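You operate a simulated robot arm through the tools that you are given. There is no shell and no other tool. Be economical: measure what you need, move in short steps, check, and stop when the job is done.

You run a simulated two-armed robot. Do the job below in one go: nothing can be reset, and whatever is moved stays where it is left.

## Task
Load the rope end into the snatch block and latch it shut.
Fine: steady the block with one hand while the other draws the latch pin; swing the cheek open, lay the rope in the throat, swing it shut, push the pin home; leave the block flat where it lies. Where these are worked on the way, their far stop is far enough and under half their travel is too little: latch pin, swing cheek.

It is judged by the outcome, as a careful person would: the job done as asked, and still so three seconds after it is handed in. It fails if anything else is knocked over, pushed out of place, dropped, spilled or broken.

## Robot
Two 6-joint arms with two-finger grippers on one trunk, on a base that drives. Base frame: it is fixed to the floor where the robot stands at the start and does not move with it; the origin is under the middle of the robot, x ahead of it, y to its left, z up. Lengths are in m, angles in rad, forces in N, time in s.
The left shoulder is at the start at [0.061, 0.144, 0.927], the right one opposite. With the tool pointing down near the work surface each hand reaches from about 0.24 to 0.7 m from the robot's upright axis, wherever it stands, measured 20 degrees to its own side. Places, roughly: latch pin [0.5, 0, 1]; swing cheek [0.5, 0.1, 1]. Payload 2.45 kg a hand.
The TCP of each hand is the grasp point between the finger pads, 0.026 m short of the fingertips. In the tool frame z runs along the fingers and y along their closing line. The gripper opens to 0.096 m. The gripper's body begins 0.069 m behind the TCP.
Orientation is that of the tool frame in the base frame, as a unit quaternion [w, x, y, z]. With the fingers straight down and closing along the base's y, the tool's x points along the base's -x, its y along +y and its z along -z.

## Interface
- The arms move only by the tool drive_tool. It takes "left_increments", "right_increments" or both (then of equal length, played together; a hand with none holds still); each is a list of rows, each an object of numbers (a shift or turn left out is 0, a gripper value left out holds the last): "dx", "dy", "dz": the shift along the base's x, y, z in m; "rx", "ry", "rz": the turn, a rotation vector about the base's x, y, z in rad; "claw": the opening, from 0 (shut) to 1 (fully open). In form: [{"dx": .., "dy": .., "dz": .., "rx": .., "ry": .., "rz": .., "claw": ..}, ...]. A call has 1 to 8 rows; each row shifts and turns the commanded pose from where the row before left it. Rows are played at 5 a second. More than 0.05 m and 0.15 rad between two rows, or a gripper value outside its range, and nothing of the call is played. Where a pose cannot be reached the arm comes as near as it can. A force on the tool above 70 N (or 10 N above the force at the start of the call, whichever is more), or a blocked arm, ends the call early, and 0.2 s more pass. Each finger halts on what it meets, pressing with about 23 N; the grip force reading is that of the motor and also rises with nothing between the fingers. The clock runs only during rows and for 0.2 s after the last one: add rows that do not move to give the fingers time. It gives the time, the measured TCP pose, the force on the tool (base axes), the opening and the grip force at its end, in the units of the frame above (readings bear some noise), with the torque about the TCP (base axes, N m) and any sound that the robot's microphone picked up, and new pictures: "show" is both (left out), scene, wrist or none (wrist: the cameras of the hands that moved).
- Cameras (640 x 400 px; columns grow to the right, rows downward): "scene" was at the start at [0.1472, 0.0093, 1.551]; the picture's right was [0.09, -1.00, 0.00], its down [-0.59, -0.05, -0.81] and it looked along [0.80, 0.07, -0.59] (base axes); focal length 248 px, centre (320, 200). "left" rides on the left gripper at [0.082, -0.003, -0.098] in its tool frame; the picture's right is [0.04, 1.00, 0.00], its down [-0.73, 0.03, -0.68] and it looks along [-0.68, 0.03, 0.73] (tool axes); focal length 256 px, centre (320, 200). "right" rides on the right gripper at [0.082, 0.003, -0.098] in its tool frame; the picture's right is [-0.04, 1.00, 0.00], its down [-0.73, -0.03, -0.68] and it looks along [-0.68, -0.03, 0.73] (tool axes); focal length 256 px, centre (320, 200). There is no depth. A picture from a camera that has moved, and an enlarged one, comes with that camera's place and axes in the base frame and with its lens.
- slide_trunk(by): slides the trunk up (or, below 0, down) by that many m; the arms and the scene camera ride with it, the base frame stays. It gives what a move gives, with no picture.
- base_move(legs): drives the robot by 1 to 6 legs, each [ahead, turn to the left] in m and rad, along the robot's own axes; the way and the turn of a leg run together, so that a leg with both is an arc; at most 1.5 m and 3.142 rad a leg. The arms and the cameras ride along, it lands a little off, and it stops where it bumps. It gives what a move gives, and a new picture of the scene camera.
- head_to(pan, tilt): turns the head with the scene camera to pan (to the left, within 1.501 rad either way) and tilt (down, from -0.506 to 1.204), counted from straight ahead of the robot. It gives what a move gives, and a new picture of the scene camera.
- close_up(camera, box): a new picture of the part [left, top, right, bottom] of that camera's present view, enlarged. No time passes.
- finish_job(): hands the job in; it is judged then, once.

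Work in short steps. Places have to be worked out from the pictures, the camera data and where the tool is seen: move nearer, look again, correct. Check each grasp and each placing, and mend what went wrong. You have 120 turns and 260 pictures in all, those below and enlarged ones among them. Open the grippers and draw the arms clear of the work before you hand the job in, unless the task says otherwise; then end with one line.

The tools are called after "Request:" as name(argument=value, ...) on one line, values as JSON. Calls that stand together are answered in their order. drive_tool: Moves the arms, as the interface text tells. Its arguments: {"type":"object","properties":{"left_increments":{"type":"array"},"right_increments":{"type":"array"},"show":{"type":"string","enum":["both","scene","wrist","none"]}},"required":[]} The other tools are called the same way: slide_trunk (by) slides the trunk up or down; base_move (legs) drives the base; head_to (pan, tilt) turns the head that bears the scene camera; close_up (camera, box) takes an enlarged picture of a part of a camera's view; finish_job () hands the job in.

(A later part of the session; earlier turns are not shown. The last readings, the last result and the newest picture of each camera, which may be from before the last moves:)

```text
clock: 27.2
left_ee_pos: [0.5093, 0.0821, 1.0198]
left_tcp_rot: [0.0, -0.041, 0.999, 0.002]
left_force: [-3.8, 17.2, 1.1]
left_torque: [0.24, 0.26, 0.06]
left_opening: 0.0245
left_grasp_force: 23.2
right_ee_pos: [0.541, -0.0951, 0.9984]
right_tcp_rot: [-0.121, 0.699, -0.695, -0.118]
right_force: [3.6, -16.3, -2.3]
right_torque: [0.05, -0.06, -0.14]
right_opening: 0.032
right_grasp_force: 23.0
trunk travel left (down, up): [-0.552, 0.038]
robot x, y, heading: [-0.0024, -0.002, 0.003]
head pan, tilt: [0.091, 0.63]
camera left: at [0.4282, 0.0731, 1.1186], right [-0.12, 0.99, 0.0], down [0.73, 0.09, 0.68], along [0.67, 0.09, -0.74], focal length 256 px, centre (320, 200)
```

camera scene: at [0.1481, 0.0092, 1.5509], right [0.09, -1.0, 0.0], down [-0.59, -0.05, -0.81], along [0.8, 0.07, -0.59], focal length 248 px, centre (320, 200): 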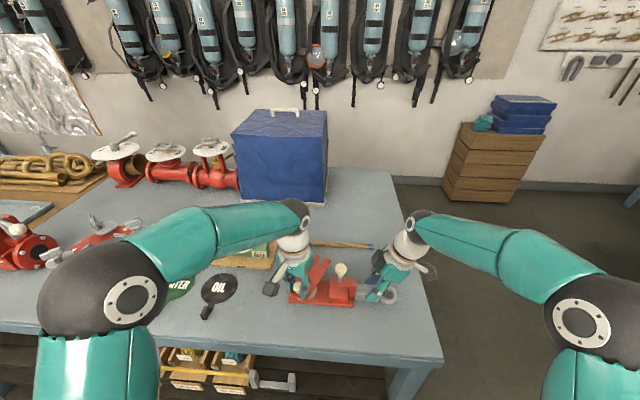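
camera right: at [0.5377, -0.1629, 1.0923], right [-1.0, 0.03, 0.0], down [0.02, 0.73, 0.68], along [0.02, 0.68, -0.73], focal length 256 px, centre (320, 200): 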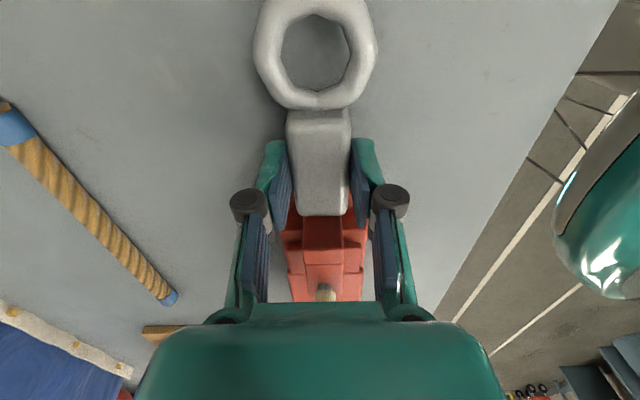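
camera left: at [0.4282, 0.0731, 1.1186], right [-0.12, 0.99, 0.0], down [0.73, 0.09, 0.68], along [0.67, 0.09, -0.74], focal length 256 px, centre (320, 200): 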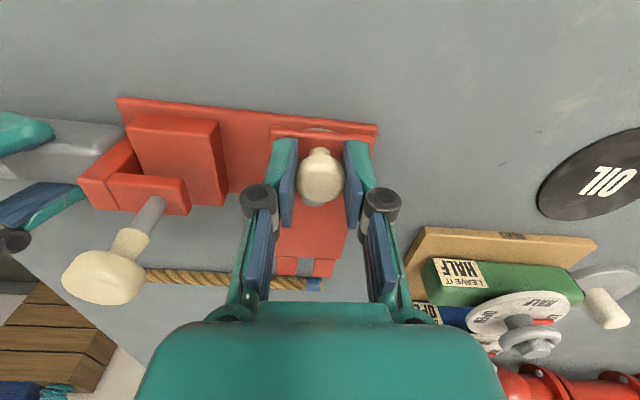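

The resistance (17 N) shows the cheek has reached its stop near 90°. I ease off, release, raise the left hand and look.

Request:
drive_tool(left_increments=[{"dy": 0.003}, {"claw": 0.7}, {}, {"dz": 0.03}, {"dz": 0.04}, {"dx": -0.03, "dz": 0.03}, {"dx": -0.03, "dy": 0.03}, {}], show="wrist")

Request:
close_up(camera="left", box=[160, 80, 400, 230])

Request:
close_up(camera="scene", box=[260, 220, 420, 320])

```text
clock: 29.0
left_ee_pos: [0.449, 0.1131, 1.12]
left_tcp_rot: [0.0, -0.04, 0.999, 0.0]
left_force: [0.2, 0.2, -0.2]
left_torque: [0.01, -0.01, 0.01]
left_opening: 0.0672
left_grasp_force: 0.0
right_ee_pos: [0.54, -0.0934, 0.997]
right_tcp_rot: [-0.12, 0.7, -0.694, -0.12]
right_force: [0.9, -0.7, -6.0]
right_torque: [-0.61, 0.03, -0.01]
right_opening: 0.0318
right_grasp_force: 22.2
trunk travel left (down, up): [-0.552, 0.038]
robot x, y, heading: [0.0018, 0.0011, -0.001]
head pan, tilt: [0.091, 0.63]
camera left: at [0.3684, 0.1047, 1.2205], right [-0.12, 0.99, 0.0], down [0.73, 0.09, 0.68], along [0.67, 0.08, -0.73], focal length 256 px, centre (320, 200)
```

left: 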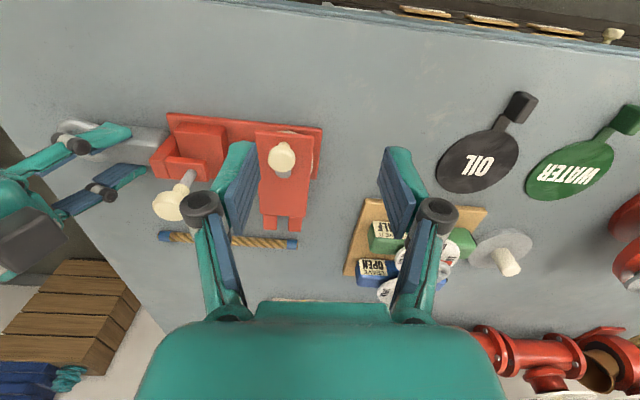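

```text
2.67 times, centred on (280, 155) of left
camera zoom: at [0.3684, 0.1047, 1.2205], right [-0.12, 0.99, 0.0], down [0.73, 0.09, 0.68], along [0.67, 0.08, -0.73], focal length 683 px, centre (427, 320)
```

zoom: 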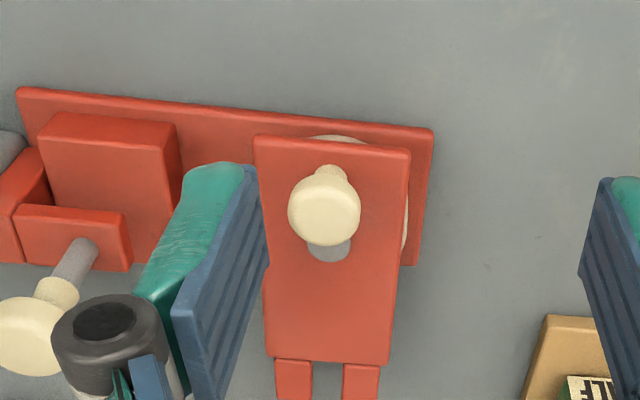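

```text
4.00 times, centred on (340, 270) of scene
camera zoom: at [0.1488, 0.0085, 1.5508], right [0.09, -1.0, 0.0], down [-0.59, -0.05, -0.81], along [0.8, 0.07, -0.59], focal length 994 px, centre (240, -80)
```

zoom: 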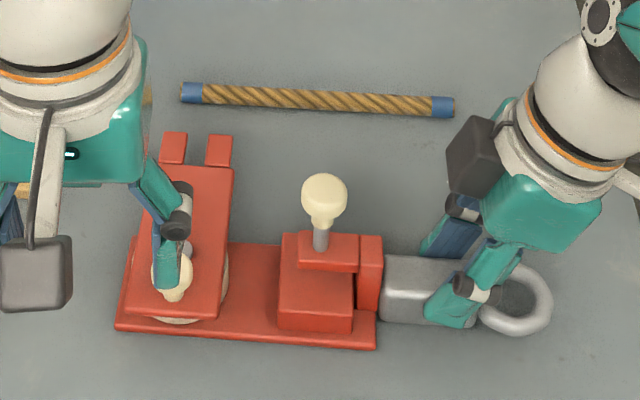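

The cheek is open about 90°, and the throat (y≈0.017–0.055) is exposed. I release the shank, level the right hand and go up, then look for the rope (est. x≈0.708, y from -0.108 to 0.105).

Request:
drive_tool(right_increments=[{"claw": 0.8}, {}, {"dz": 0.03, "dy": -0.008}, {"dz": 0.04, "dy": -0.01, "rx": -0.12}, {"dz": 0.04, "rx": -0.12, "dx": 0.02}, {"dx": 0.04, "rx": -0.1}, {"dx": 0.04}, {}], show="both")

```text
clock: 30.8
left_ee_pos: [0.4469, 0.1145, 1.1221]
left_tcp_rot: [0.0, -0.04, 0.999, 0.0]
left_force: [-0.4, -0.3, -0.2]
left_torque: [-0.03, -0.04, 0.04]
left_opening: 0.067
left_grasp_force: 0.1
right_ee_pos: [0.6261, -0.1135, 1.1013]
right_tcp_rot: [0.002, 0.71, -0.704, 0.0]
right_force: [0.1, 0.1, -0.3]
right_torque: [-0.03, 0.02, -0.01]
right_opening: 0.0768
right_grasp_force: 0.1
right hand out of reach, approached as far as the arm can: row 7
trunk travel left (down, up): [-0.552, 0.038]
robot x, y, heading: [-0.0004, 0.0001, 0.002]
head pan, tilt: [0.091, 0.63]
camera scene: at [0.1468, 0.0096, 1.5511], right [0.09, -1.0, 0.0], down [-0.59, -0.05, -0.81], along [0.8, 0.07, -0.59], focal length 248 px, centre (320, 200)
camera right: at [0.6232, -0.1951, 1.2], right [-1.0, 0.03, 0.0], down [0.03, 0.73, 0.68], along [0.02, 0.68, -0.73], focal length 256 px, centre (320, 200)
```

scene: 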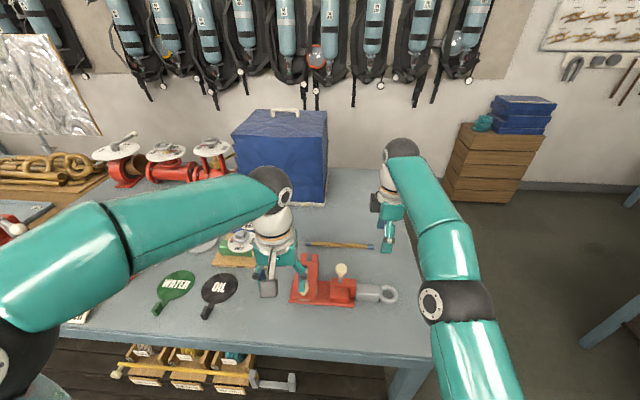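
right: 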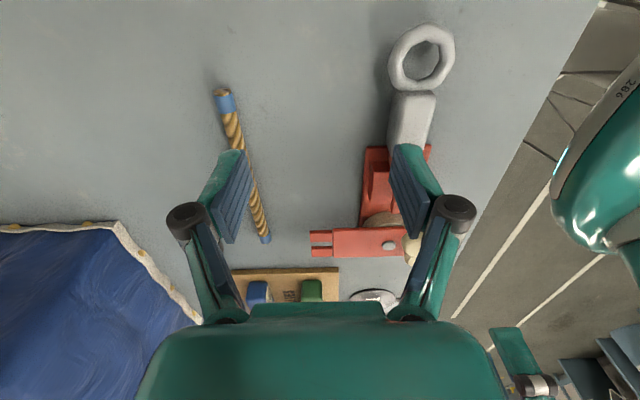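

The right arm's reach ends at x≈0.63 here. Everything is clear at hand height, so I drive the base 0.07 m ahead (the table edge is at about x=0.395).

Request:
base_move(legs=[[0.07, 0]])

```text
clock: 31.8
left_ee_pos: [0.5217, 0.1148, 1.1199]
left_tcp_rot: [-0.001, -0.04, 0.999, 0.0]
left_force: [0.2, 0.6, 0.4]
left_torque: [0.0, 0.05, -0.02]
left_opening: 0.0672
left_grasp_force: 0.0
right_ee_pos: [0.6989, -0.1138, 1.0994]
right_tcp_rot: [0.002, 0.71, -0.704, -0.001]
right_force: [0.8, 0.4, 0.4]
right_torque: [0.0, 0.04, -0.03]
right_opening: 0.0767
right_grasp_force: 0.0
trunk travel left (down, up): [-0.552, 0.038]
robot x, y, heading: [0.0732, 0.0031, -0.001]
head pan, tilt: [0.091, 0.63]
camera scene: at [0.2211, 0.0092, 1.5506], right [0.09, -1.0, 0.0], down [-0.59, -0.05, -0.81], along [0.8, 0.07, -0.59], focal length 248 px, centre (320, 200)
```

scene: 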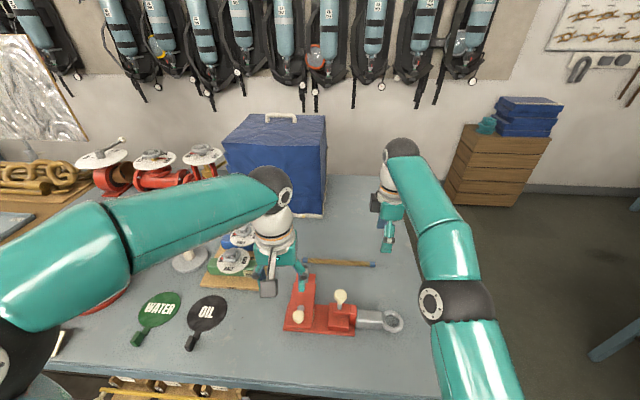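

No bump. Now I bring the right hand above the rope near its right end and look.

Request:
drive_tool(right_increments=[{"dy": 0.015, "dz": -0.02}, {"dy": 0.018, "dz": -0.02}, {"dz": -0.02}, {}], show="wrist")

```text
clock: 32.8
left_ee_pos: [0.5205, 0.1134, 1.1214]
left_tcp_rot: [-0.001, -0.04, 0.999, 0.0]
left_force: [0.0, 0.7, 0.2]
left_torque: [0.01, -0.01, -0.01]
left_opening: 0.0671
left_grasp_force: 0.1
right_ee_pos: [0.6973, -0.0805, 1.0423]
right_tcp_rot: [0.0, 0.71, -0.705, 0.001]
right_force: [1.1, -0.5, 0.7]
right_torque: [-0.01, 0.03, -0.05]
right_opening: 0.0769
right_grasp_force: 0.0
trunk travel left (down, up): [-0.552, 0.038]
robot x, y, heading: [0.0677, -0.0001, 0.003]
head pan, tilt: [0.091, 0.63]
camera right: at [0.6942, -0.1619, 1.1402], right [-1.0, 0.03, 0.0], down [0.02, 0.73, 0.68], along [0.02, 0.68, -0.73], focal length 256 px, centre (320, 200)
```

right: 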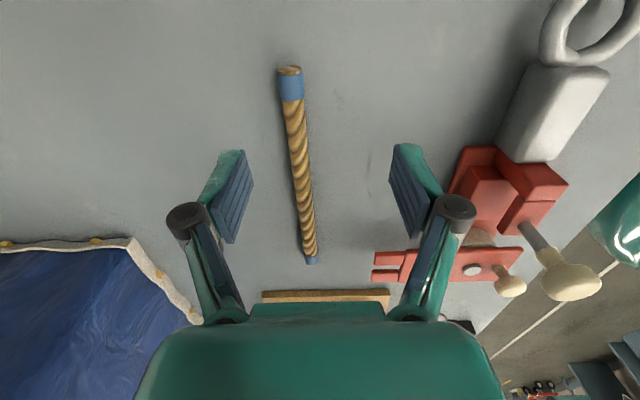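

The rope lies at x≈0.714, y from -0.111 to 0.101. I centre over it at y≈-0.078 and descend to z≈0.99, with contact guarded.

Request:
drive_tool(right_increments=[{"dx": 0.015, "dy": 0.002, "dz": -0.015, "claw": 0.6}, {"dz": -0.015}, {"dz": -0.012}, {"dz": -0.008}, {}], show="wrist")

```text
clock: 34.0
left_ee_pos: [0.5195, 0.1144, 1.1219]
left_tcp_rot: [-0.001, -0.04, 0.999, 0.0]
left_force: [-0.9, 0.1, -0.3]
left_torque: [0.0, 0.0, 0.0]
left_opening: 0.067
left_grasp_force: 0.1
right_ee_pos: [0.7117, -0.0793, 0.9917]
right_tcp_rot: [0.001, 0.709, -0.705, 0.0]
right_force: [-0.2, -0.8, -1.5]
right_torque: [0.0, -0.01, -0.03]
right_opening: 0.0576
right_grasp_force: 0.1
trunk travel left (down, up): [-0.552, 0.038]
robot x, y, heading: [0.0721, 0.0026, 0.002]
head pan, tilt: [0.091, 0.63]
camera right: at [0.7097, -0.1605, 1.0908], right [-1.0, 0.03, 0.0], down [0.03, 0.73, 0.68], along [0.02, 0.68, -0.73], focal length 256 px, centre (320, 200)
```

right: 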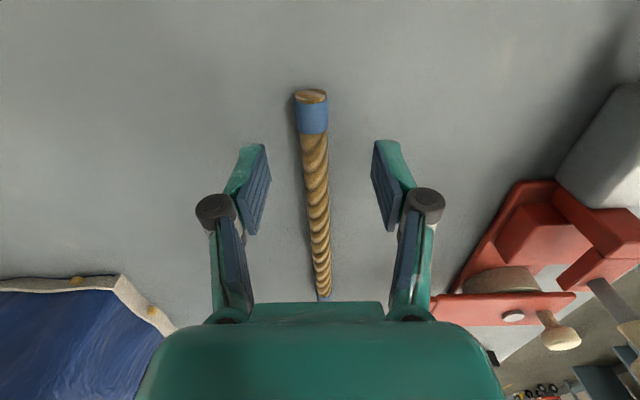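

The rope is centred; I estimate the table at ≈0.958 and the rope's diameter at 15 mm. I lower 4 mm more and grip.

Request:
drive_tool(right_increments=[{"dz": -0.005, "dx": 0.001}, {"claw": 0.3}, {"claw": 0.0}, {}, {}], show="wrist")

```text
clock: 35.2
left_ee_pos: [0.52, 0.1142, 1.1215]
left_tcp_rot: [0.0, -0.04, 0.999, 0.001]
left_force: [0.3, 1.0, 0.4]
left_torque: [-0.02, 0.0, 0.0]
left_opening: 0.0673
left_grasp_force: 0.0
right_ee_pos: [0.7125, -0.0786, 0.987]
right_tcp_rot: [0.0, 0.709, -0.705, 0.0]
right_force: [0.8, -0.1, 1.4]
right_torque: [-0.03, -0.01, -0.02]
right_opening: 0.0153
right_grasp_force: 23.1
trunk travel left (down, up): [-0.552, 0.038]
robot x, y, heading: [0.0707, 0.0024, -0.002]
head pan, tilt: [0.091, 0.63]
camera right: at [0.7101, -0.1603, 1.0859], right [-1.0, 0.03, 0.0], down [0.02, 0.73, 0.68], along [0.02, 0.68, -0.73], focal length 256 px, centre (320, 200)
```

right: 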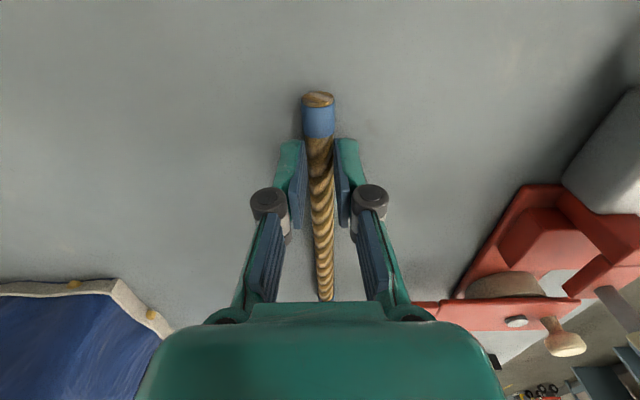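

The rope is gripped (15 mm). I lift straight up and retract the left hand to make room.

Request:
drive_tool(right_increments=[{"dz": 0.02}, {"dz": 0.03}, {"dz": 0.04}, {"dz": 0.04}, {"dz": 0.03}, {"dx": -0.03}, {"dx": -0.03}, {}], left_increments=[{"dz": 0.03}, {"dz": 0.03, "dx": -0.02}, {"dx": -0.03, "dy": 0.03}, {"dx": -0.03, "dy": 0.03}, {"dy": 0.03}, {}, {}, {}], show="both")

```text
clock: 37.0
left_ee_pos: [0.4396, 0.2039, 1.1808]
left_tcp_rot: [0.0, -0.039, 0.999, 0.0]
left_force: [-0.5, -0.2, -0.2]
left_torque: [0.01, 0.0, 0.0]
left_opening: 0.067
left_grasp_force: 0.0
right_ee_pos: [0.6729, -0.0686, 1.1301]
right_tcp_rot: [0.001, 0.709, -0.705, -0.001]
right_force: [0.1, -0.1, -0.6]
right_torque: [-0.02, 0.0, 0.02]
right_opening: 0.0151
right_grasp_force: 23.3
right hand out of reach, approached as far as the arm can: row 3, 4, 5, 6, 7
trunk travel left (down, up): [-0.552, 0.038]
robot x, y, heading: [0.0702, 0.0013, -0.003]
head pan, tilt: [0.091, 0.63]
camera scene: at [0.2181, 0.009, 1.551], right [0.09, -1.0, 0.0], down [-0.59, -0.05, -0.81], along [0.8, 0.07, -0.59], focal length 248 px, centre (320, 200)
camera right: at [0.6709, -0.1503, 1.2284], right [-1.0, 0.03, 0.0], down [0.02, 0.73, 0.68], along [0.02, 0.68, -0.73], focal length 256 px, centre (320, 200)
camera left: at [0.3581, 0.1945, 1.2802], right [-0.12, 0.99, 0.0], down [0.73, 0.09, 0.68], along [0.67, 0.08, -0.73], focal length 256 px, centre (320, 200)
```

scene: 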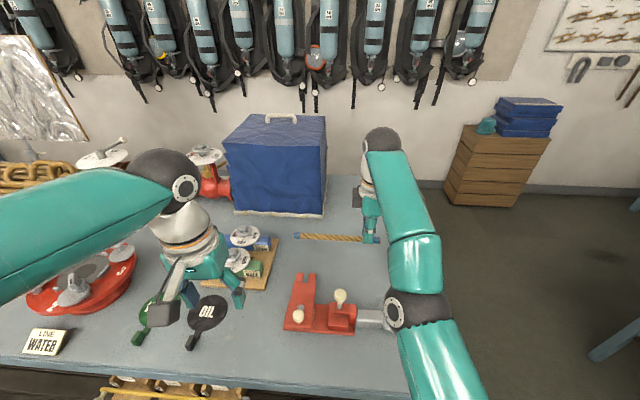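
right: 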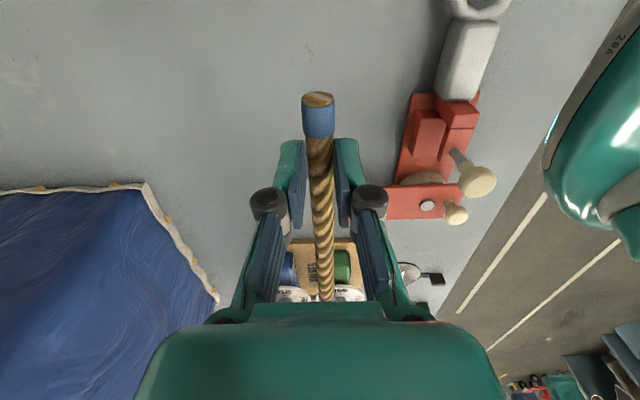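
left: 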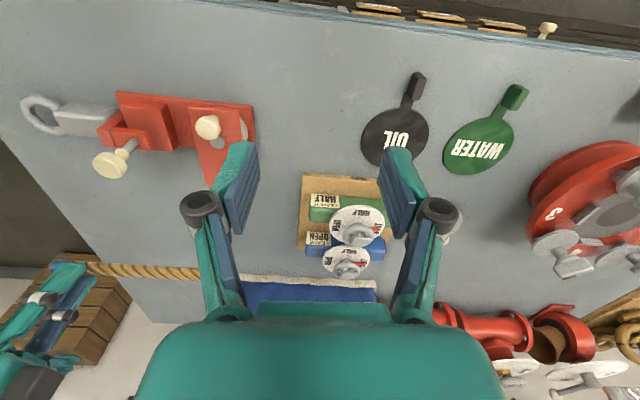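

The rope hangs level in the hand. I bring it back in x and rotate the hand -90° so the rope points along +x.

Request:
drive_tool(right_increments=[{"dx": -0.03}, {"dx": -0.03}, {"dx": -0.03, "rz": -0.14}, {"dx": -0.03, "rz": -0.14}, {"dx": -0.03, "rz": -0.14}, {"dx": -0.02, "rz": -0.14}, {"rz": -0.14}, {"rz": -0.14}], show="none")

Request:
drive_tool(right_increments=[{"rz": -0.14}, {"rz": -0.14}, {"rz": -0.14}, {"rz": -0.14}, {"rz": -0.14}, {}], show="both")

```text
clock: 38.8
left_ee_pos: [0.4398, 0.2042, 1.1808]
left_tcp_rot: [0.0, -0.041, 0.999, 0.0]
left_force: [-0.8, 0.0, 0.3]
left_torque: [-0.02, 0.02, 0.0]
left_opening: 0.0674
left_grasp_force: 0.1
right_ee_pos: [0.6593, -0.0231, 1.1363]
right_tcp_rot: [0.0, -0.358, 0.934, 0.0]
right_force: [-0.2, -0.5, -0.5]
right_torque: [-0.07, 0.03, -0.01]
right_opening: 0.0153
right_grasp_force: 22.6
right hand out of reach, approached as far as the arm can: row 1, 2, 3, 4, 5, 6
trunk travel left (down, up): [-0.552, 0.038]
robot x, y, heading: [0.0692, 0.0006, -0.002]
head pan, tilt: [0.091, 0.63]
```

```text
clock: 40.2
left_ee_pos: [0.4396, 0.2038, 1.1806]
left_tcp_rot: [0.0, -0.04, 0.999, 0.001]
left_force: [0.9, -0.7, 0.3]
left_torque: [0.0, 0.01, -0.03]
left_opening: 0.0675
left_grasp_force: 0.1
right_ee_pos: [0.6595, -0.023, 1.1372]
right_tcp_rot: [0.0, -0.018, 1.0, 0.001]
right_force: [0.4, -0.8, -1.2]
right_torque: [-0.03, 0.04, 0.02]
right_opening: 0.0152
right_grasp_force: 22.3
trunk travel left (down, up): [-0.552, 0.038]
robot x, y, heading: [0.0666, 0.0049, -0.001]
head pan, tilt: [0.091, 0.63]
camera scene: at [0.2177, 0.0093, 1.551], right [0.09, -1.0, 0.0], down [-0.59, -0.05, -0.81], along [0.8, 0.07, -0.59], focal length 248 px, centre (320, 200)
camera right: at [0.578, -0.0239, 1.2355], right [0.0, 1.0, 0.0], down [0.73, 0.0, 0.68], along [0.68, 0.0, -0.73], focal length 256 px, centre (320, 200)
```

scene: 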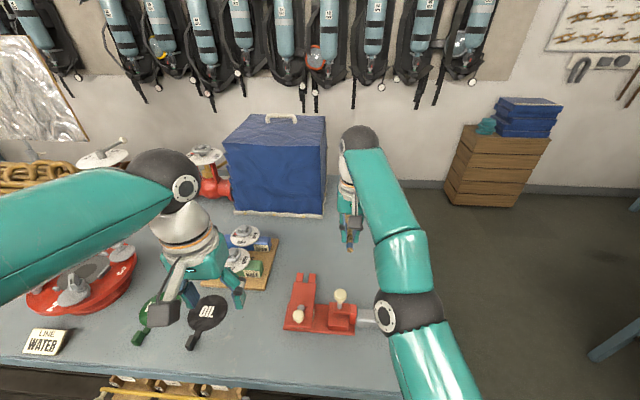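
right: 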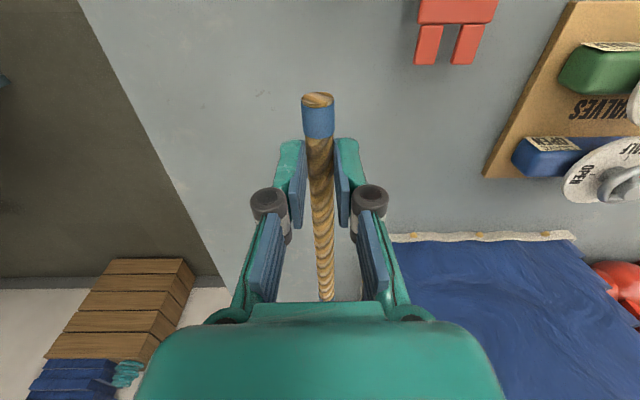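

The rope now points along +x. I move the hand back toward x≈0.47, y≈0.037, keeping it high.

Request:
drive_tool(right_increments=[{"dx": -0.04}, {"dx": -0.04, "dy": 0.01}, {"dx": -0.04, "dy": 0.015}, {"dx": -0.04, "dy": 0.015}, {"dx": -0.03, "dy": 0.015}, {}], show="both")

```text
clock: 41.6
left_ee_pos: [0.439, 0.2034, 1.1797]
left_tcp_rot: [0.001, -0.04, 0.999, 0.0]
left_force: [0.2, 0.3, -0.2]
left_torque: [0.03, 0.0, 0.03]
left_opening: 0.0674
left_grasp_force: 0.1
right_ee_pos: [0.5602, 0.0615, 1.1435]
right_tcp_rot: [0.0, -0.019, 1.0, 0.001]
right_force: [0.7, -0.1, -0.5]
right_torque: [-0.01, 0.04, -0.02]
right_opening: 0.0152
right_grasp_force: 22.9
right hand out of reach, approached as far as the arm can: row 1, 2, 3
trunk travel left (down, up): [-0.552, 0.038]
robot x, y, heading: [0.0681, 0.0018, -0.0]
head pan, tilt: [0.091, 0.63]
camera scene: at [0.2179, 0.0095, 1.551], right [0.09, -1.0, 0.0], down [-0.59, -0.05, -0.81], along [0.8, 0.07, -0.59], focal length 248 px, centre (320, 200)
camera right: at [0.4783, 0.0616, 1.2413], right [0.0, 1.0, 0.0], down [0.73, 0.0, 0.68], along [0.68, 0.0, -0.73], focal length 256 px, centre (320, 200)
```

scene: 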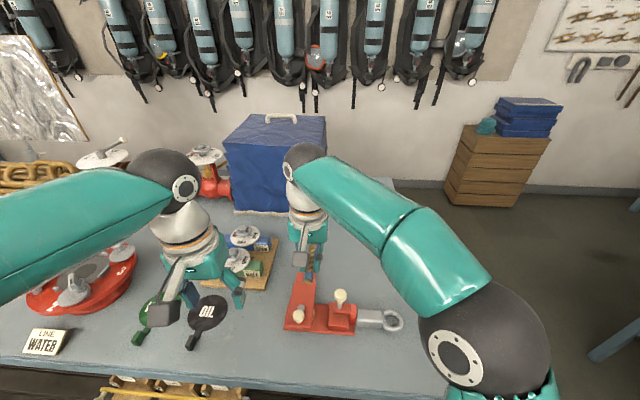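
right: 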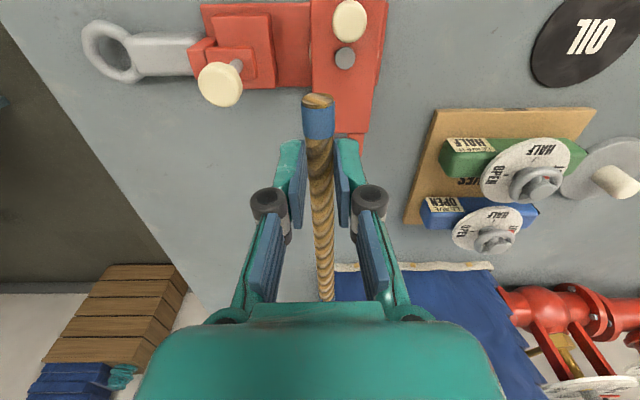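

The hand is within reach again at (0.560, 0.062, 1.144). I move to (0.467, 0.038) and straighten the rope by -0.04 rad.

Request:
drive_tool(right_increments=[{"dx": -0.03, "dy": -0.008, "rz": -0.02}, {"dx": -0.03, "dy": -0.008, "rz": -0.02}, {"dx": -0.033, "dy": -0.008}, {}], show="both")

Request:
close_up(camera="scene", box=[250, 240, 410, 340])

```text
clock: 42.6
left_ee_pos: [0.4394, 0.2034, 1.18]
left_tcp_rot: [0.0, -0.04, 0.999, 0.0]
left_force: [0.2, -0.2, 0.5]
left_torque: [-0.01, 0.02, 0.03]
left_opening: 0.0673
left_grasp_force: 0.1
right_ee_pos: [0.4678, 0.0384, 1.1423]
right_tcp_rot: [-0.001, 0.0, 1.0, -0.001]
right_force: [-0.2, -0.2, -1.6]
right_torque: [0.02, 0.09, 0.0]
right_opening: 0.0156
right_grasp_force: 23.0
trunk travel left (down, up): [-0.552, 0.038]
robot x, y, heading: [0.0764, -0.0008, 0.003]
head pan, tilt: [0.091, 0.63]
camera scene: at [0.2188, 0.0097, 1.5509], right [0.09, -1.0, 0.0], down [-0.59, -0.05, -0.81], along [0.8, 0.07, -0.59], focal length 248 px, centre (320, 200)
camera right: at [0.3865, 0.0411, 1.2408], right [0.04, 1.0, 0.0], down [0.73, -0.03, 0.68], along [0.68, -0.03, -0.73], focal length 256 px, centre (320, 200)
```

scene: 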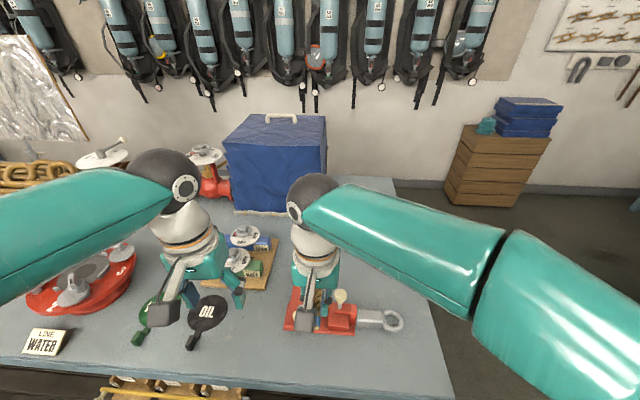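
right: 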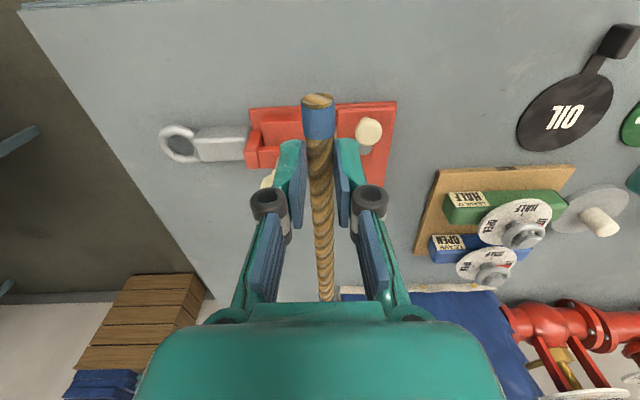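

```text
4.00 times, centred on (330, 290) of scene
camera zoom: at [0.2188, 0.0097, 1.5509], right [0.09, -1.0, 0.0], down [-0.59, -0.05, -0.81], along [0.8, 0.07, -0.59], focal length 994 px, centre (280, -160)
```

zoom: 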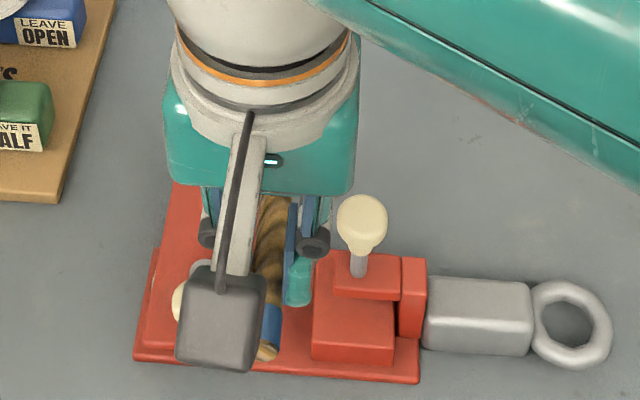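

The rope is straight at y≈0.038, spanning x≈0.434–0.646, centred on the block. I lower it partway and check the clearances in the throat.

Request:
drive_tool(right_increments=[{"dz": -0.03}, {"dz": -0.03}, {"dz": -0.03}, {"dz": -0.015}, {}], show="wrist")

Request:
close_up(camera="scene", box=[250, 240, 410, 340])

Request:
close_up(camera="left", box=[0, 40, 320, 240])

```text
clock: 43.8
left_ee_pos: [0.4403, 0.2033, 1.1806]
left_tcp_rot: [0.001, -0.04, 0.999, -0.001]
left_force: [0.1, -1.0, -0.3]
left_torque: [0.02, 0.01, -0.02]
left_opening: 0.067
left_grasp_force: 0.0
right_ee_pos: [0.4644, 0.0356, 1.0369]
right_tcp_rot: [-0.001, 0.0, 1.0, 0.0]
right_force: [0.0, -0.5, -0.5]
right_torque: [0.02, 0.07, 0.01]
right_opening: 0.0155
right_grasp_force: 22.8
trunk travel left (down, up): [-0.552, 0.038]
robot x, y, heading: [0.0694, 0.0033, -0.001]
head pan, tilt: [0.091, 0.63]
camera right: at [0.3836, 0.0391, 1.135], right [0.04, 1.0, 0.0], down [0.73, -0.03, 0.68], along [0.68, -0.03, -0.73], focal length 256 px, centre (320, 200)
```

right: 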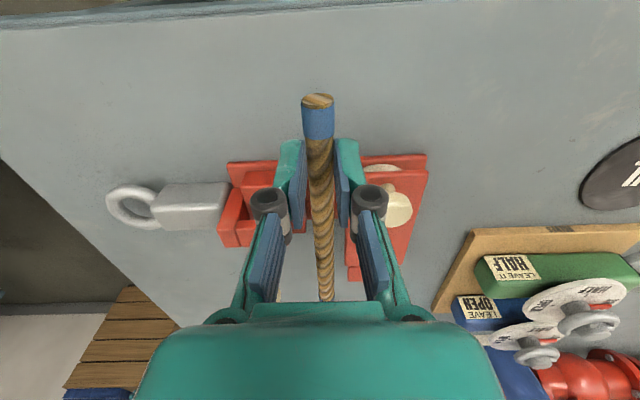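

```text
4.00 times, centred on (330, 290) of scene
camera zoom: at [0.2176, 0.0093, 1.551], right [0.09, -1.0, 0.0], down [-0.59, -0.05, -0.81], along [0.8, 0.07, -0.59], focal length 994 px, centre (280, -160)
```

zoom: 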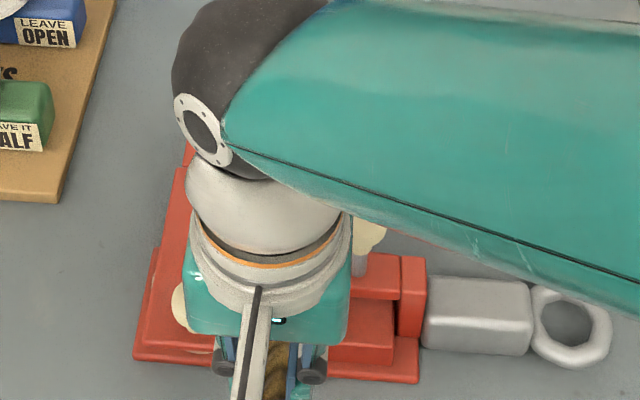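

```text
2.00 times, centred on (160, 140) of left
camera zoom: at [0.3577, 0.1947, 1.2803], right [-0.12, 0.99, 0.0], down [0.73, 0.09, 0.68], along [0.67, 0.08, -0.73], focal length 512 px, centre (640, 320)
```

zoom: 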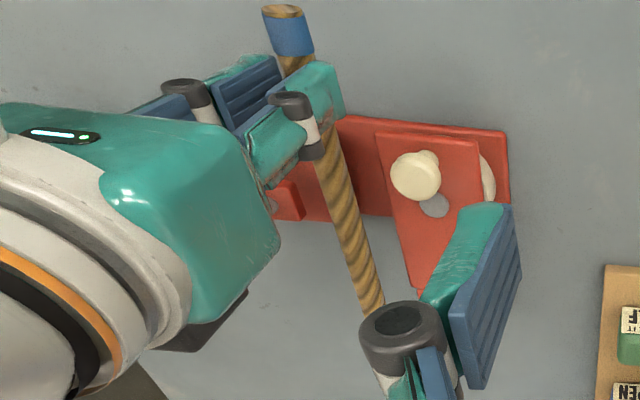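

The cheek's edge is at y≈0.056 and the rope at ≈0.037, so the rope clears both sides. I lower slowly to z≈1.0.

Request:
drive_tool(right_increments=[{"dz": -0.015}, {"dz": -0.012}, {"dz": -0.006}, {}], show="wrist")

Request:
close_up(camera="left", box=[0, 40, 320, 240])

```text
clock: 44.8
left_ee_pos: [0.4399, 0.2041, 1.181]
left_tcp_rot: [0.0, -0.04, 0.999, 0.0]
left_force: [0.3, -0.2, 0.8]
left_torque: [0.02, 0.02, -0.01]
left_opening: 0.0671
left_grasp_force: 0.0
right_ee_pos: [0.4656, 0.0367, 1.0048]
right_tcp_rot: [0.0, 0.001, 1.0, 0.0]
right_force: [-0.2, -1.0, -1.0]
right_torque: [0.0, 0.04, 0.03]
right_opening: 0.0154
right_grasp_force: 22.3
trunk travel left (down, up): [-0.552, 0.038]
robot x, y, heading: [0.0711, 0.0019, 0.002]
head pan, tilt: [0.091, 0.63]
camera right: at [0.3837, 0.0407, 1.1026], right [0.04, 1.0, 0.0], down [0.73, -0.03, 0.68], along [0.68, -0.03, -0.73], focal length 256 px, centre (320, 200)
```

right: 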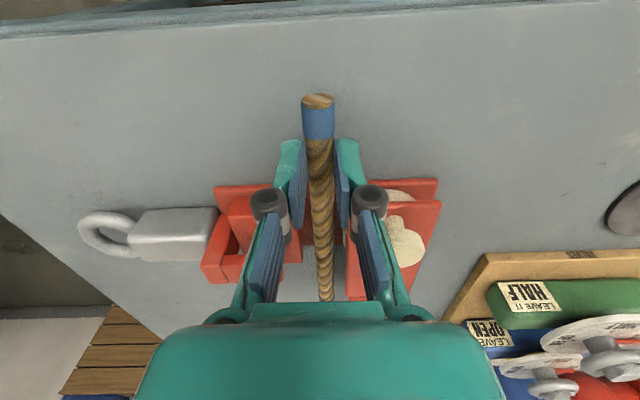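

```text
2.00 times, centred on (160, 140) of left
camera zoom: at [0.3577, 0.1947, 1.2802], right [-0.12, 0.99, 0.0], down [0.73, 0.09, 0.68], along [0.67, 0.08, -0.73], focal length 512 px, centre (640, 320)
```

zoom: 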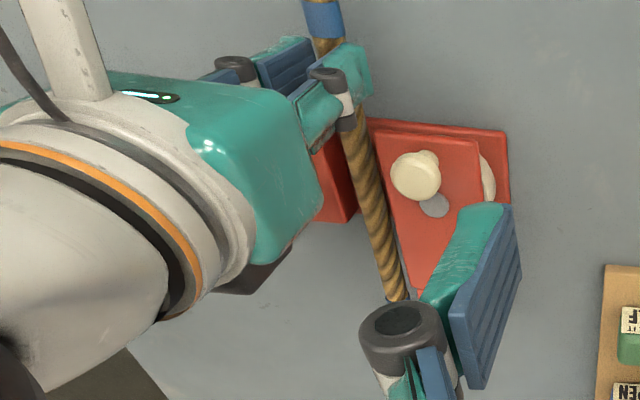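

No contact yet. I lower in 2–3 mm steps until the rope meets the base plate.

Request:
drive_tool(right_increments=[{"dz": -0.003}, {"dz": -0.003}, {}], show="none")

Request:
drive_tool(right_increments=[{"dz": -0.002}, {"dz": -0.002}, {}], show="none")

```text
clock: 45.6
left_ee_pos: [0.4394, 0.2025, 1.1811]
left_tcp_rot: [0.0, -0.041, 0.999, 0.0]
left_force: [-0.4, -0.3, 0.7]
left_torque: [0.02, -0.01, 0.04]
left_opening: 0.0671
left_grasp_force: 0.1
right_ee_pos: [0.4648, 0.0372, 0.998]
right_tcp_rot: [0.0, 0.0, 1.0, 0.001]
right_force: [0.4, 0.9, -1.2]
right_torque: [-0.01, 0.02, 0.01]
right_opening: 0.0156
right_grasp_force: 22.6
trunk travel left (down, up): [-0.552, 0.038]
robot x, y, heading: [0.0695, 0.0001, 0.003]
head pan, tilt: [0.091, 0.63]
```

```text
clock: 46.4
left_ee_pos: [0.4392, 0.2042, 1.1811]
left_tcp_rot: [0.0, -0.04, 0.999, 0.0]
left_force: [0.0, 0.0, 0.4]
left_torque: [-0.02, 0.0, -0.01]
left_opening: 0.0672
left_grasp_force: 0.0
right_ee_pos: [0.4653, 0.0374, 0.9946]
right_tcp_rot: [0.001, 0.001, 1.0, 0.001]
right_force: [0.5, -0.5, 4.8]
right_torque: [-0.04, -0.51, -0.07]
right_opening: 0.0155
right_grasp_force: 23.0
trunk travel left (down, up): [-0.552, 0.038]
robot x, y, heading: [0.0695, 0.0048, -0.001]
head pan, tilt: [0.091, 0.63]
```

Contact (5 N): the rope lies on the base plate. I ease 1 mm, release, and raise the right hand away.

Request:
drive_tool(right_increments=[{"dz": 0.001}, {"claw": 0.3}, {"claw": 0.45}, {}, {"dz": 0.03}, {"dz": 0.04}, {"dz": 0.04, "dx": -0.02}, {"dx": -0.02, "dy": -0.04}], show="both")

```text
clock: 48.2
left_ee_pos: [0.4386, 0.2018, 1.1798]
left_tcp_rot: [0.0, -0.039, 0.999, 0.0]
left_force: [0.1, -0.3, 0.1]
left_torque: [0.04, 0.03, -0.01]
left_opening: 0.0671
left_grasp_force: 0.1
right_ee_pos: [0.4258, -0.0063, 1.1045]
right_tcp_rot: [-0.001, 0.0, 1.0, 0.001]
right_force: [0.7, 0.0, 0.2]
right_torque: [0.03, 0.02, 0.02]
right_opening: 0.0434
right_grasp_force: 0.1
trunk travel left (down, up): [-0.552, 0.038]
robot x, y, heading: [0.0722, -0.0003, 0.001]
head pan, tilt: [0.091, 0.63]
camera scene: at [0.2173, 0.0073, 1.5511], right [0.09, -1.0, 0.0], down [-0.59, -0.05, -0.81], along [0.8, 0.07, -0.59], focal length 248 px, centre (320, 200)
camera right: at [0.345, -0.002, 1.203], right [0.04, 1.0, 0.0], down [0.73, -0.03, 0.68], along [0.68, -0.03, -0.73], focal length 256 px, centre (320, 200)
```

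scene: 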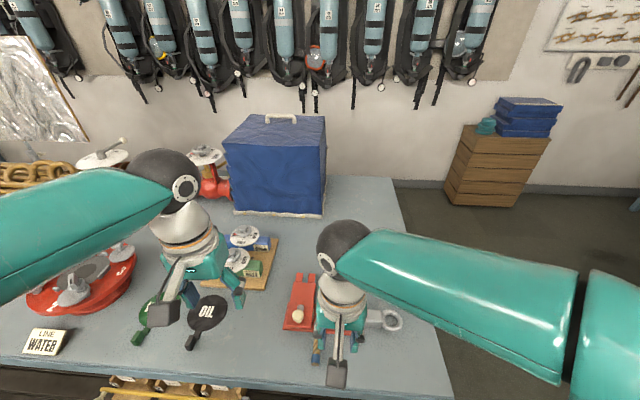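
right: 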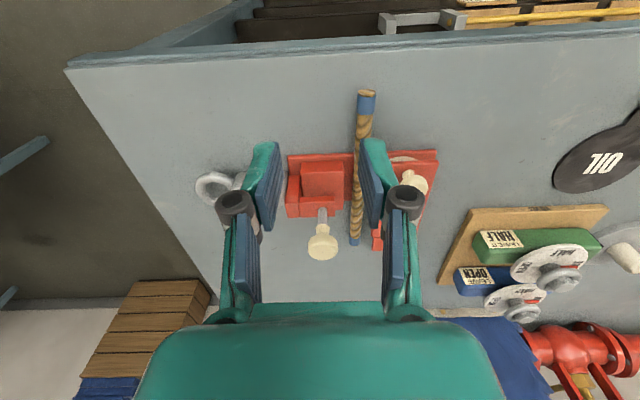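

The rope lies in the throat. I bring the right hand back to hold the shank: rise, turn +90°, move to (0.540, -0.105).

Request:
drive_tool(right_increments=[{"dz": 0.03, "dy": -0.02}, {"dz": 0.02, "dy": -0.03, "rz": 0.14, "claw": 0.8}, {"dy": -0.03, "rz": 0.14}, {"dx": 0.02, "dy": -0.02, "rz": 0.14}, {"dx": 0.02, "rz": 0.14}, {"dx": 0.02, "rz": 0.14}, {"dx": 0.02, "rz": 0.14}, {"dx": 0.02, "rz": 0.14}], show="none")

Request:
drive_tool(right_increments=[{"dx": 0.014, "rz": 0.14}, {"rz": 0.15}, {"rz": 0.15}, {"rz": 0.15}, {"rx": 0.12, "dz": -0.03}, {"rx": 0.12, "dz": -0.03}, {"rx": 0.1}, {}], show="both")

Request:
close_up(camera="left", box=[0, 40, 320, 240])

```text
clock: 50.0
left_ee_pos: [0.4405, 0.2042, 1.1797]
left_tcp_rot: [0.001, -0.04, 0.999, 0.0]
left_force: [-0.1, -0.3, 0.2]
left_torque: [0.01, 0.02, 0.0]
left_opening: 0.0672
left_grasp_force: 0.1
right_ee_pos: [0.5258, -0.1032, 1.1561]
right_tcp_rot: [0.0, -0.471, 0.882, 0.0]
right_force: [0.3, 0.2, 0.0]
right_torque: [0.0, 0.04, 0.0]
right_opening: 0.0769
right_grasp_force: 0.1
trunk travel left (down, up): [-0.552, 0.038]
robot x, y, heading: [0.0703, 0.005, -0.006]
head pan, tilt: [0.091, 0.63]
```

```text
clock: 51.8
left_ee_pos: [0.4395, 0.2029, 1.1806]
left_tcp_rot: [0.0, -0.04, 0.999, 0.0]
left_force: [-1.0, -0.1, -1.4]
left_torque: [0.0, 0.0, -0.02]
left_opening: 0.0671
left_grasp_force: 0.0
right_ee_pos: [0.5379, -0.1031, 1.0968]
right_tcp_rot: [0.12, -0.695, 0.698, 0.12]
right_force: [-0.6, -0.9, -0.3]
right_torque: [0.0, 0.05, -0.01]
right_opening: 0.0768
right_grasp_force: 0.1
trunk travel left (down, up): [-0.552, 0.038]
robot x, y, heading: [0.071, 0.0038, -0.003]
head pan, tilt: [0.091, 0.63]
camera scene: at [0.2179, 0.0096, 1.551], right [0.09, -1.0, 0.0], down [-0.59, -0.05, -0.81], along [0.8, 0.07, -0.59], focal length 248 px, centre (320, 200)
camera right: at [0.536, -0.2123, 1.1609], right [-1.0, 0.04, 0.02], down [0.03, 0.46, 0.89], along [0.03, 0.89, -0.46], focal length 256 px, centre (320, 200)
```

scene: 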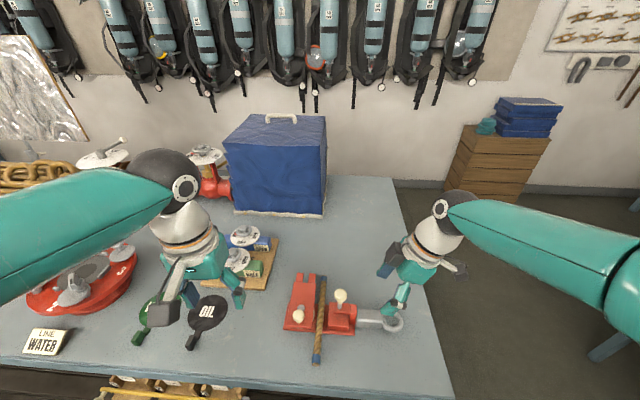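
right: 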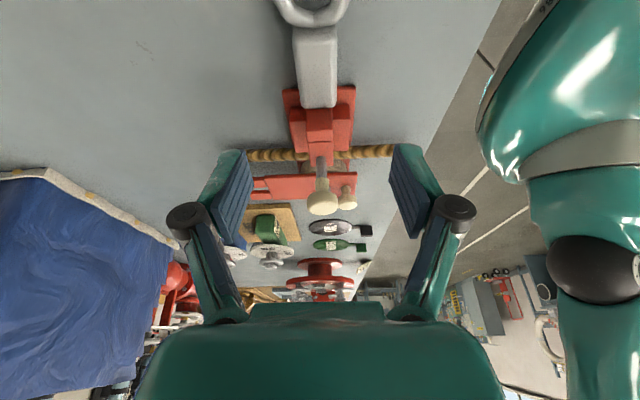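

```text
2.00 times, centred on (160, 140) of left
camera zoom: at [0.3579, 0.1949, 1.2802], right [-0.12, 0.99, 0.0], down [0.73, 0.09, 0.68], along [0.67, 0.08, -0.73], focal length 512 px, centre (640, 320)
```

zoom: 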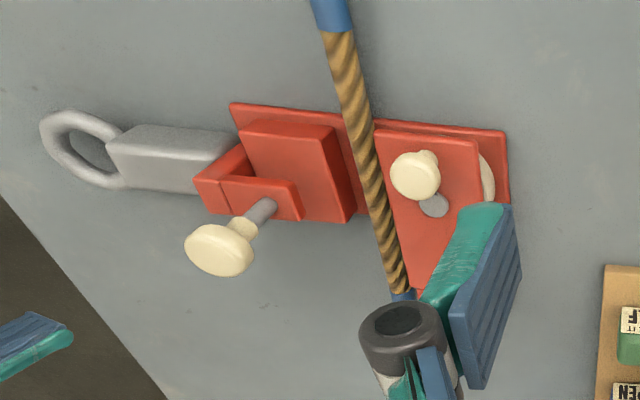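

The rope rests neatly in the throat. I lower the right hand onto the shank and grip it.

Request:
drive_tool(right_increments=[{"dz": -0.03, "dx": 0.001}, {"dz": -0.03, "dy": 0.008}, {"dz": -0.02}, {"dz": -0.013}, {"dz": -0.005}, {"claw": 0.35}, {"claw": 0}, {}], show="wrist")

```text
clock: 53.6
left_ee_pos: [0.4387, 0.2037, 1.1812]
left_tcp_rot: [0.0, -0.04, 0.999, 0.0]
left_force: [-0.1, 0.0, -0.1]
left_torque: [-0.03, -0.02, -0.01]
left_opening: 0.0671
left_grasp_force: 0.2
right_ee_pos: [0.5401, -0.0946, 0.9963]
right_tcp_rot: [0.119, -0.695, 0.698, 0.12]
right_force: [-0.8, 0.9, 0.4]
right_torque: [0.0, -0.18, 0.2]
right_opening: 0.0319
right_grasp_force: 22.7
trunk travel left (down, up): [-0.552, 0.038]
robot x, y, heading: [0.0671, 0.0015, 0.003]
head pan, tilt: [0.091, 0.63]
camera right: at [0.5376, -0.2044, 1.0622], right [-1.0, 0.04, 0.02], down [0.03, 0.47, 0.88], along [0.03, 0.88, -0.47], focal length 256 px, centre (320, 200)
```

right: 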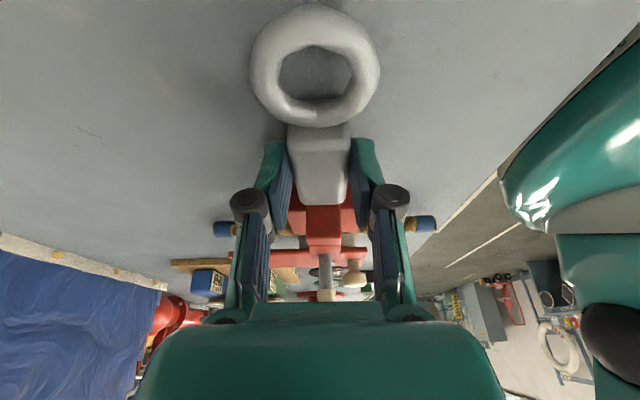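

The shank is held again with the rope visible on both sides. The left hand returns above the cheek knob at about (0.509, 0.085).

Request:
drive_tool(left_increments=[{"dy": -0.04, "claw": 0.5}, {"dy": -0.04}, {"dx": 0.03, "dy": -0.039}, {"dx": 0.04, "dz": -0.02}, {"dz": -0.04}, {"dz": -0.04}, {"dz": -0.025}, {}], show="wrist")

```text
clock: 55.4
left_ee_pos: [0.5126, 0.0856, 1.0566]
left_tcp_rot: [-0.001, -0.04, 0.999, 0.0]
left_force: [0.7, -0.4, 0.3]
left_torque: [0.01, -0.01, 0.0]
left_opening: 0.048
left_grasp_force: 0.0
right_ee_pos: [0.5404, -0.0943, 0.9968]
right_tcp_rot: [0.12, -0.696, 0.698, 0.121]
right_force: [0.1, 0.0, -0.2]
right_torque: [0.05, -0.04, 0.04]
right_opening: 0.0316
right_grasp_force: 23.0
trunk travel left (down, up): [-0.552, 0.038]
robot x, y, heading: [0.072, 0.0026, 0.003]
head pan, tilt: [0.091, 0.63]
camera left: at [0.431, 0.0764, 1.1564], right [-0.12, 0.99, 0.0], down [0.73, 0.09, 0.68], along [0.67, 0.08, -0.73], focal length 256 px, centre (320, 200)
```

left: 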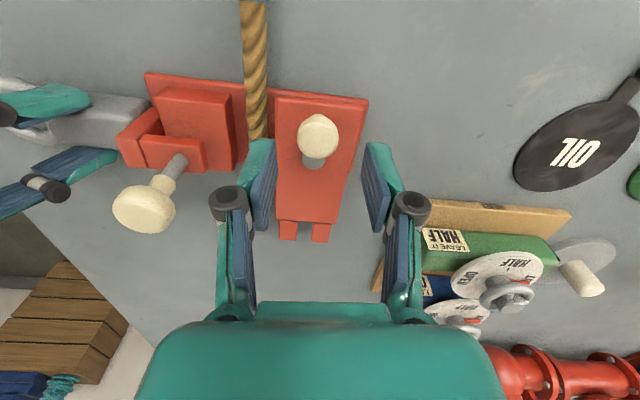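

The knob (0.512, 0.085) is right beneath. I lower 38 mm and grip.

Request:
drive_tool(left_increments=[{"dz": -0.02}, {"dz": -0.013, "dx": -0.002}, {"dz": -0.005}, {"claw": 0.3}, {"claw": 0}, {}], show="wrist")

```text
clock: 56.8
left_ee_pos: [0.5091, 0.0848, 1.0195]
left_tcp_rot: [0.0, -0.04, 0.999, 0.0]
left_force: [-0.4, 0.8, -0.2]
left_torque: [0.05, -0.02, 0.02]
left_opening: 0.0246
left_grasp_force: 22.9
right_ee_pos: [0.5419, -0.0961, 0.9962]
right_tcp_rot: [0.119, -0.695, 0.699, 0.12]
right_force: [-0.2, -0.8, 0.5]
right_torque: [0.07, 0.01, 0.08]
right_opening: 0.0319
right_grasp_force: 23.2
trunk travel left (down, up): [-0.552, 0.038]
robot x, y, heading: [0.0712, 0.0006, 0.002]
head pan, tilt: [0.091, 0.63]
camera left: at [0.4275, 0.0767, 1.1189], right [-0.12, 0.99, 0.0], down [0.73, 0.09, 0.68], along [0.67, 0.08, -0.73], focal length 256 px, centre (320, 200)
```

left: 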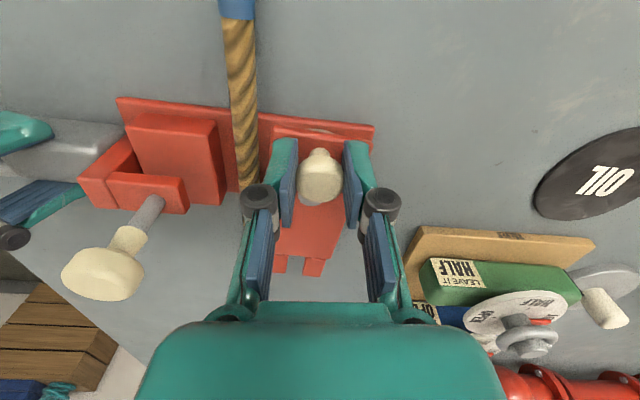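

I grip the cheek knob (0.0246 m) and now swing it back clockwise, along the same arc.

Request:
drive_tool(left_increments=[{"dx": 0.0003, "dy": 0.0035, "rz": -0.12}, {"dx": 0.0007, "dy": 0.0035, "rz": -0.12}, {"dx": 0.0011, "dy": 0.0034, "rz": -0.12}, {"dx": 0.0015, "dy": 0.0032, "rz": -0.12}, {}], show="wrist")

```text
clock: 58.0
left_ee_pos: [0.5129, 0.0987, 1.0196]
left_tcp_rot: [0.001, 0.2, 0.98, 0.0]
left_force: [3.5, 10.2, 12.1]
left_torque: [0.12, -0.14, 0.32]
left_opening: 0.0249
left_grasp_force: 23.5
right_ee_pos: [0.5407, -0.096, 0.9972]
right_tcp_rot: [0.118, -0.696, 0.698, 0.119]
right_force: [-1.0, -7.6, -0.1]
right_torque: [-0.31, 0.15, 0.14]
right_opening: 0.0318
right_grasp_force: 22.8
trunk travel left (down, up): [-0.552, 0.038]
robot x, y, heading: [0.07, -0.0007, 0.001]
head pan, tilt: [0.091, 0.63]
camera left: at [0.4351, 0.129, 1.1186], right [0.35, 0.94, 0.0], down [0.69, -0.26, 0.68], along [0.64, -0.24, -0.73], focal length 256 px, centre (320, 200)
```

left: 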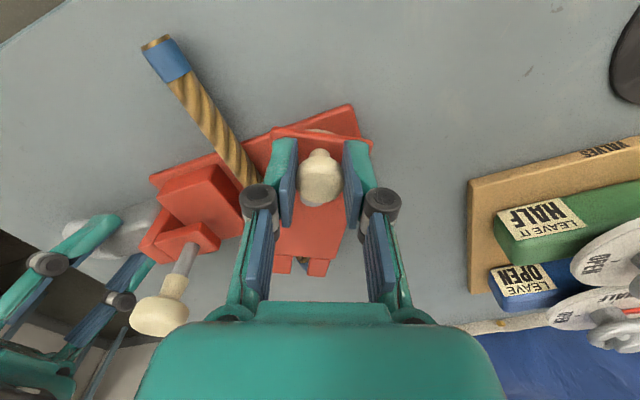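

The left hand feels 10–12 N, so the cheek may be meeting the rope. I look closely before going on.

Request:
close_up(camera="scene", box=[260, 240, 388, 360])

Request:
close_up(camera="left", box=[130, 60, 410, 290])

Request:
close_up(camera="right", box=[180, 180, 460, 310])

```text
3.33 times, centred on (324, 300) of scene
camera zoom: at [0.2176, 0.0094, 1.5512], right [0.09, -1.0, 0.0], down [-0.59, -0.05, -0.81], along [0.8, 0.07, -0.59], focal length 828 px, centre (307, -133)
```

zoom: 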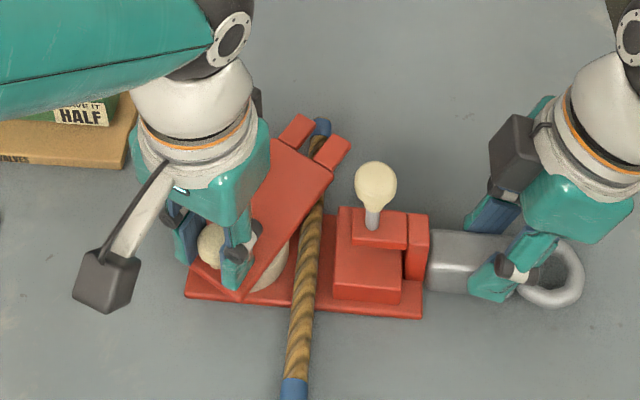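

```text
1.74 times, centred on (270, 175) of left
camera zoom: at [0.4351, 0.129, 1.1186], right [0.35, 0.94, 0.0], down [0.69, -0.26, 0.68], along [0.64, -0.24, -0.73], focal length 445 px, centre (407, 244)
```

zoom: 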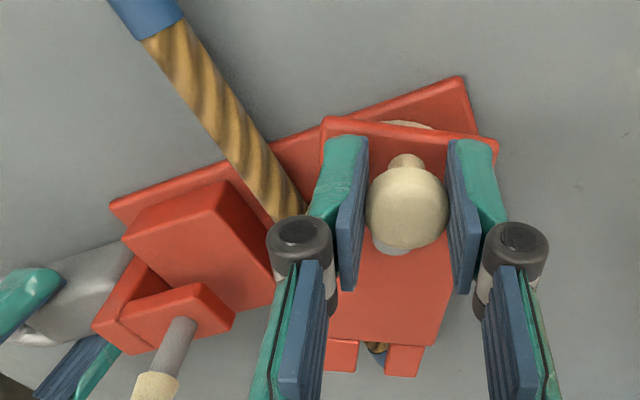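

```text
2.29 times, centred on (320, 245) of right
camera zoom: at [0.5375, -0.2047, 1.0623], right [-1.0, 0.04, 0.02], down [0.03, 0.47, 0.88], along [0.03, 0.88, -0.47], focal length 585 px, centre (320, 97)
```

zoom: 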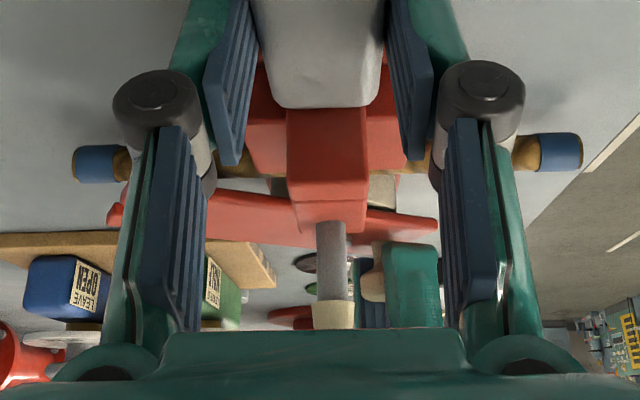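

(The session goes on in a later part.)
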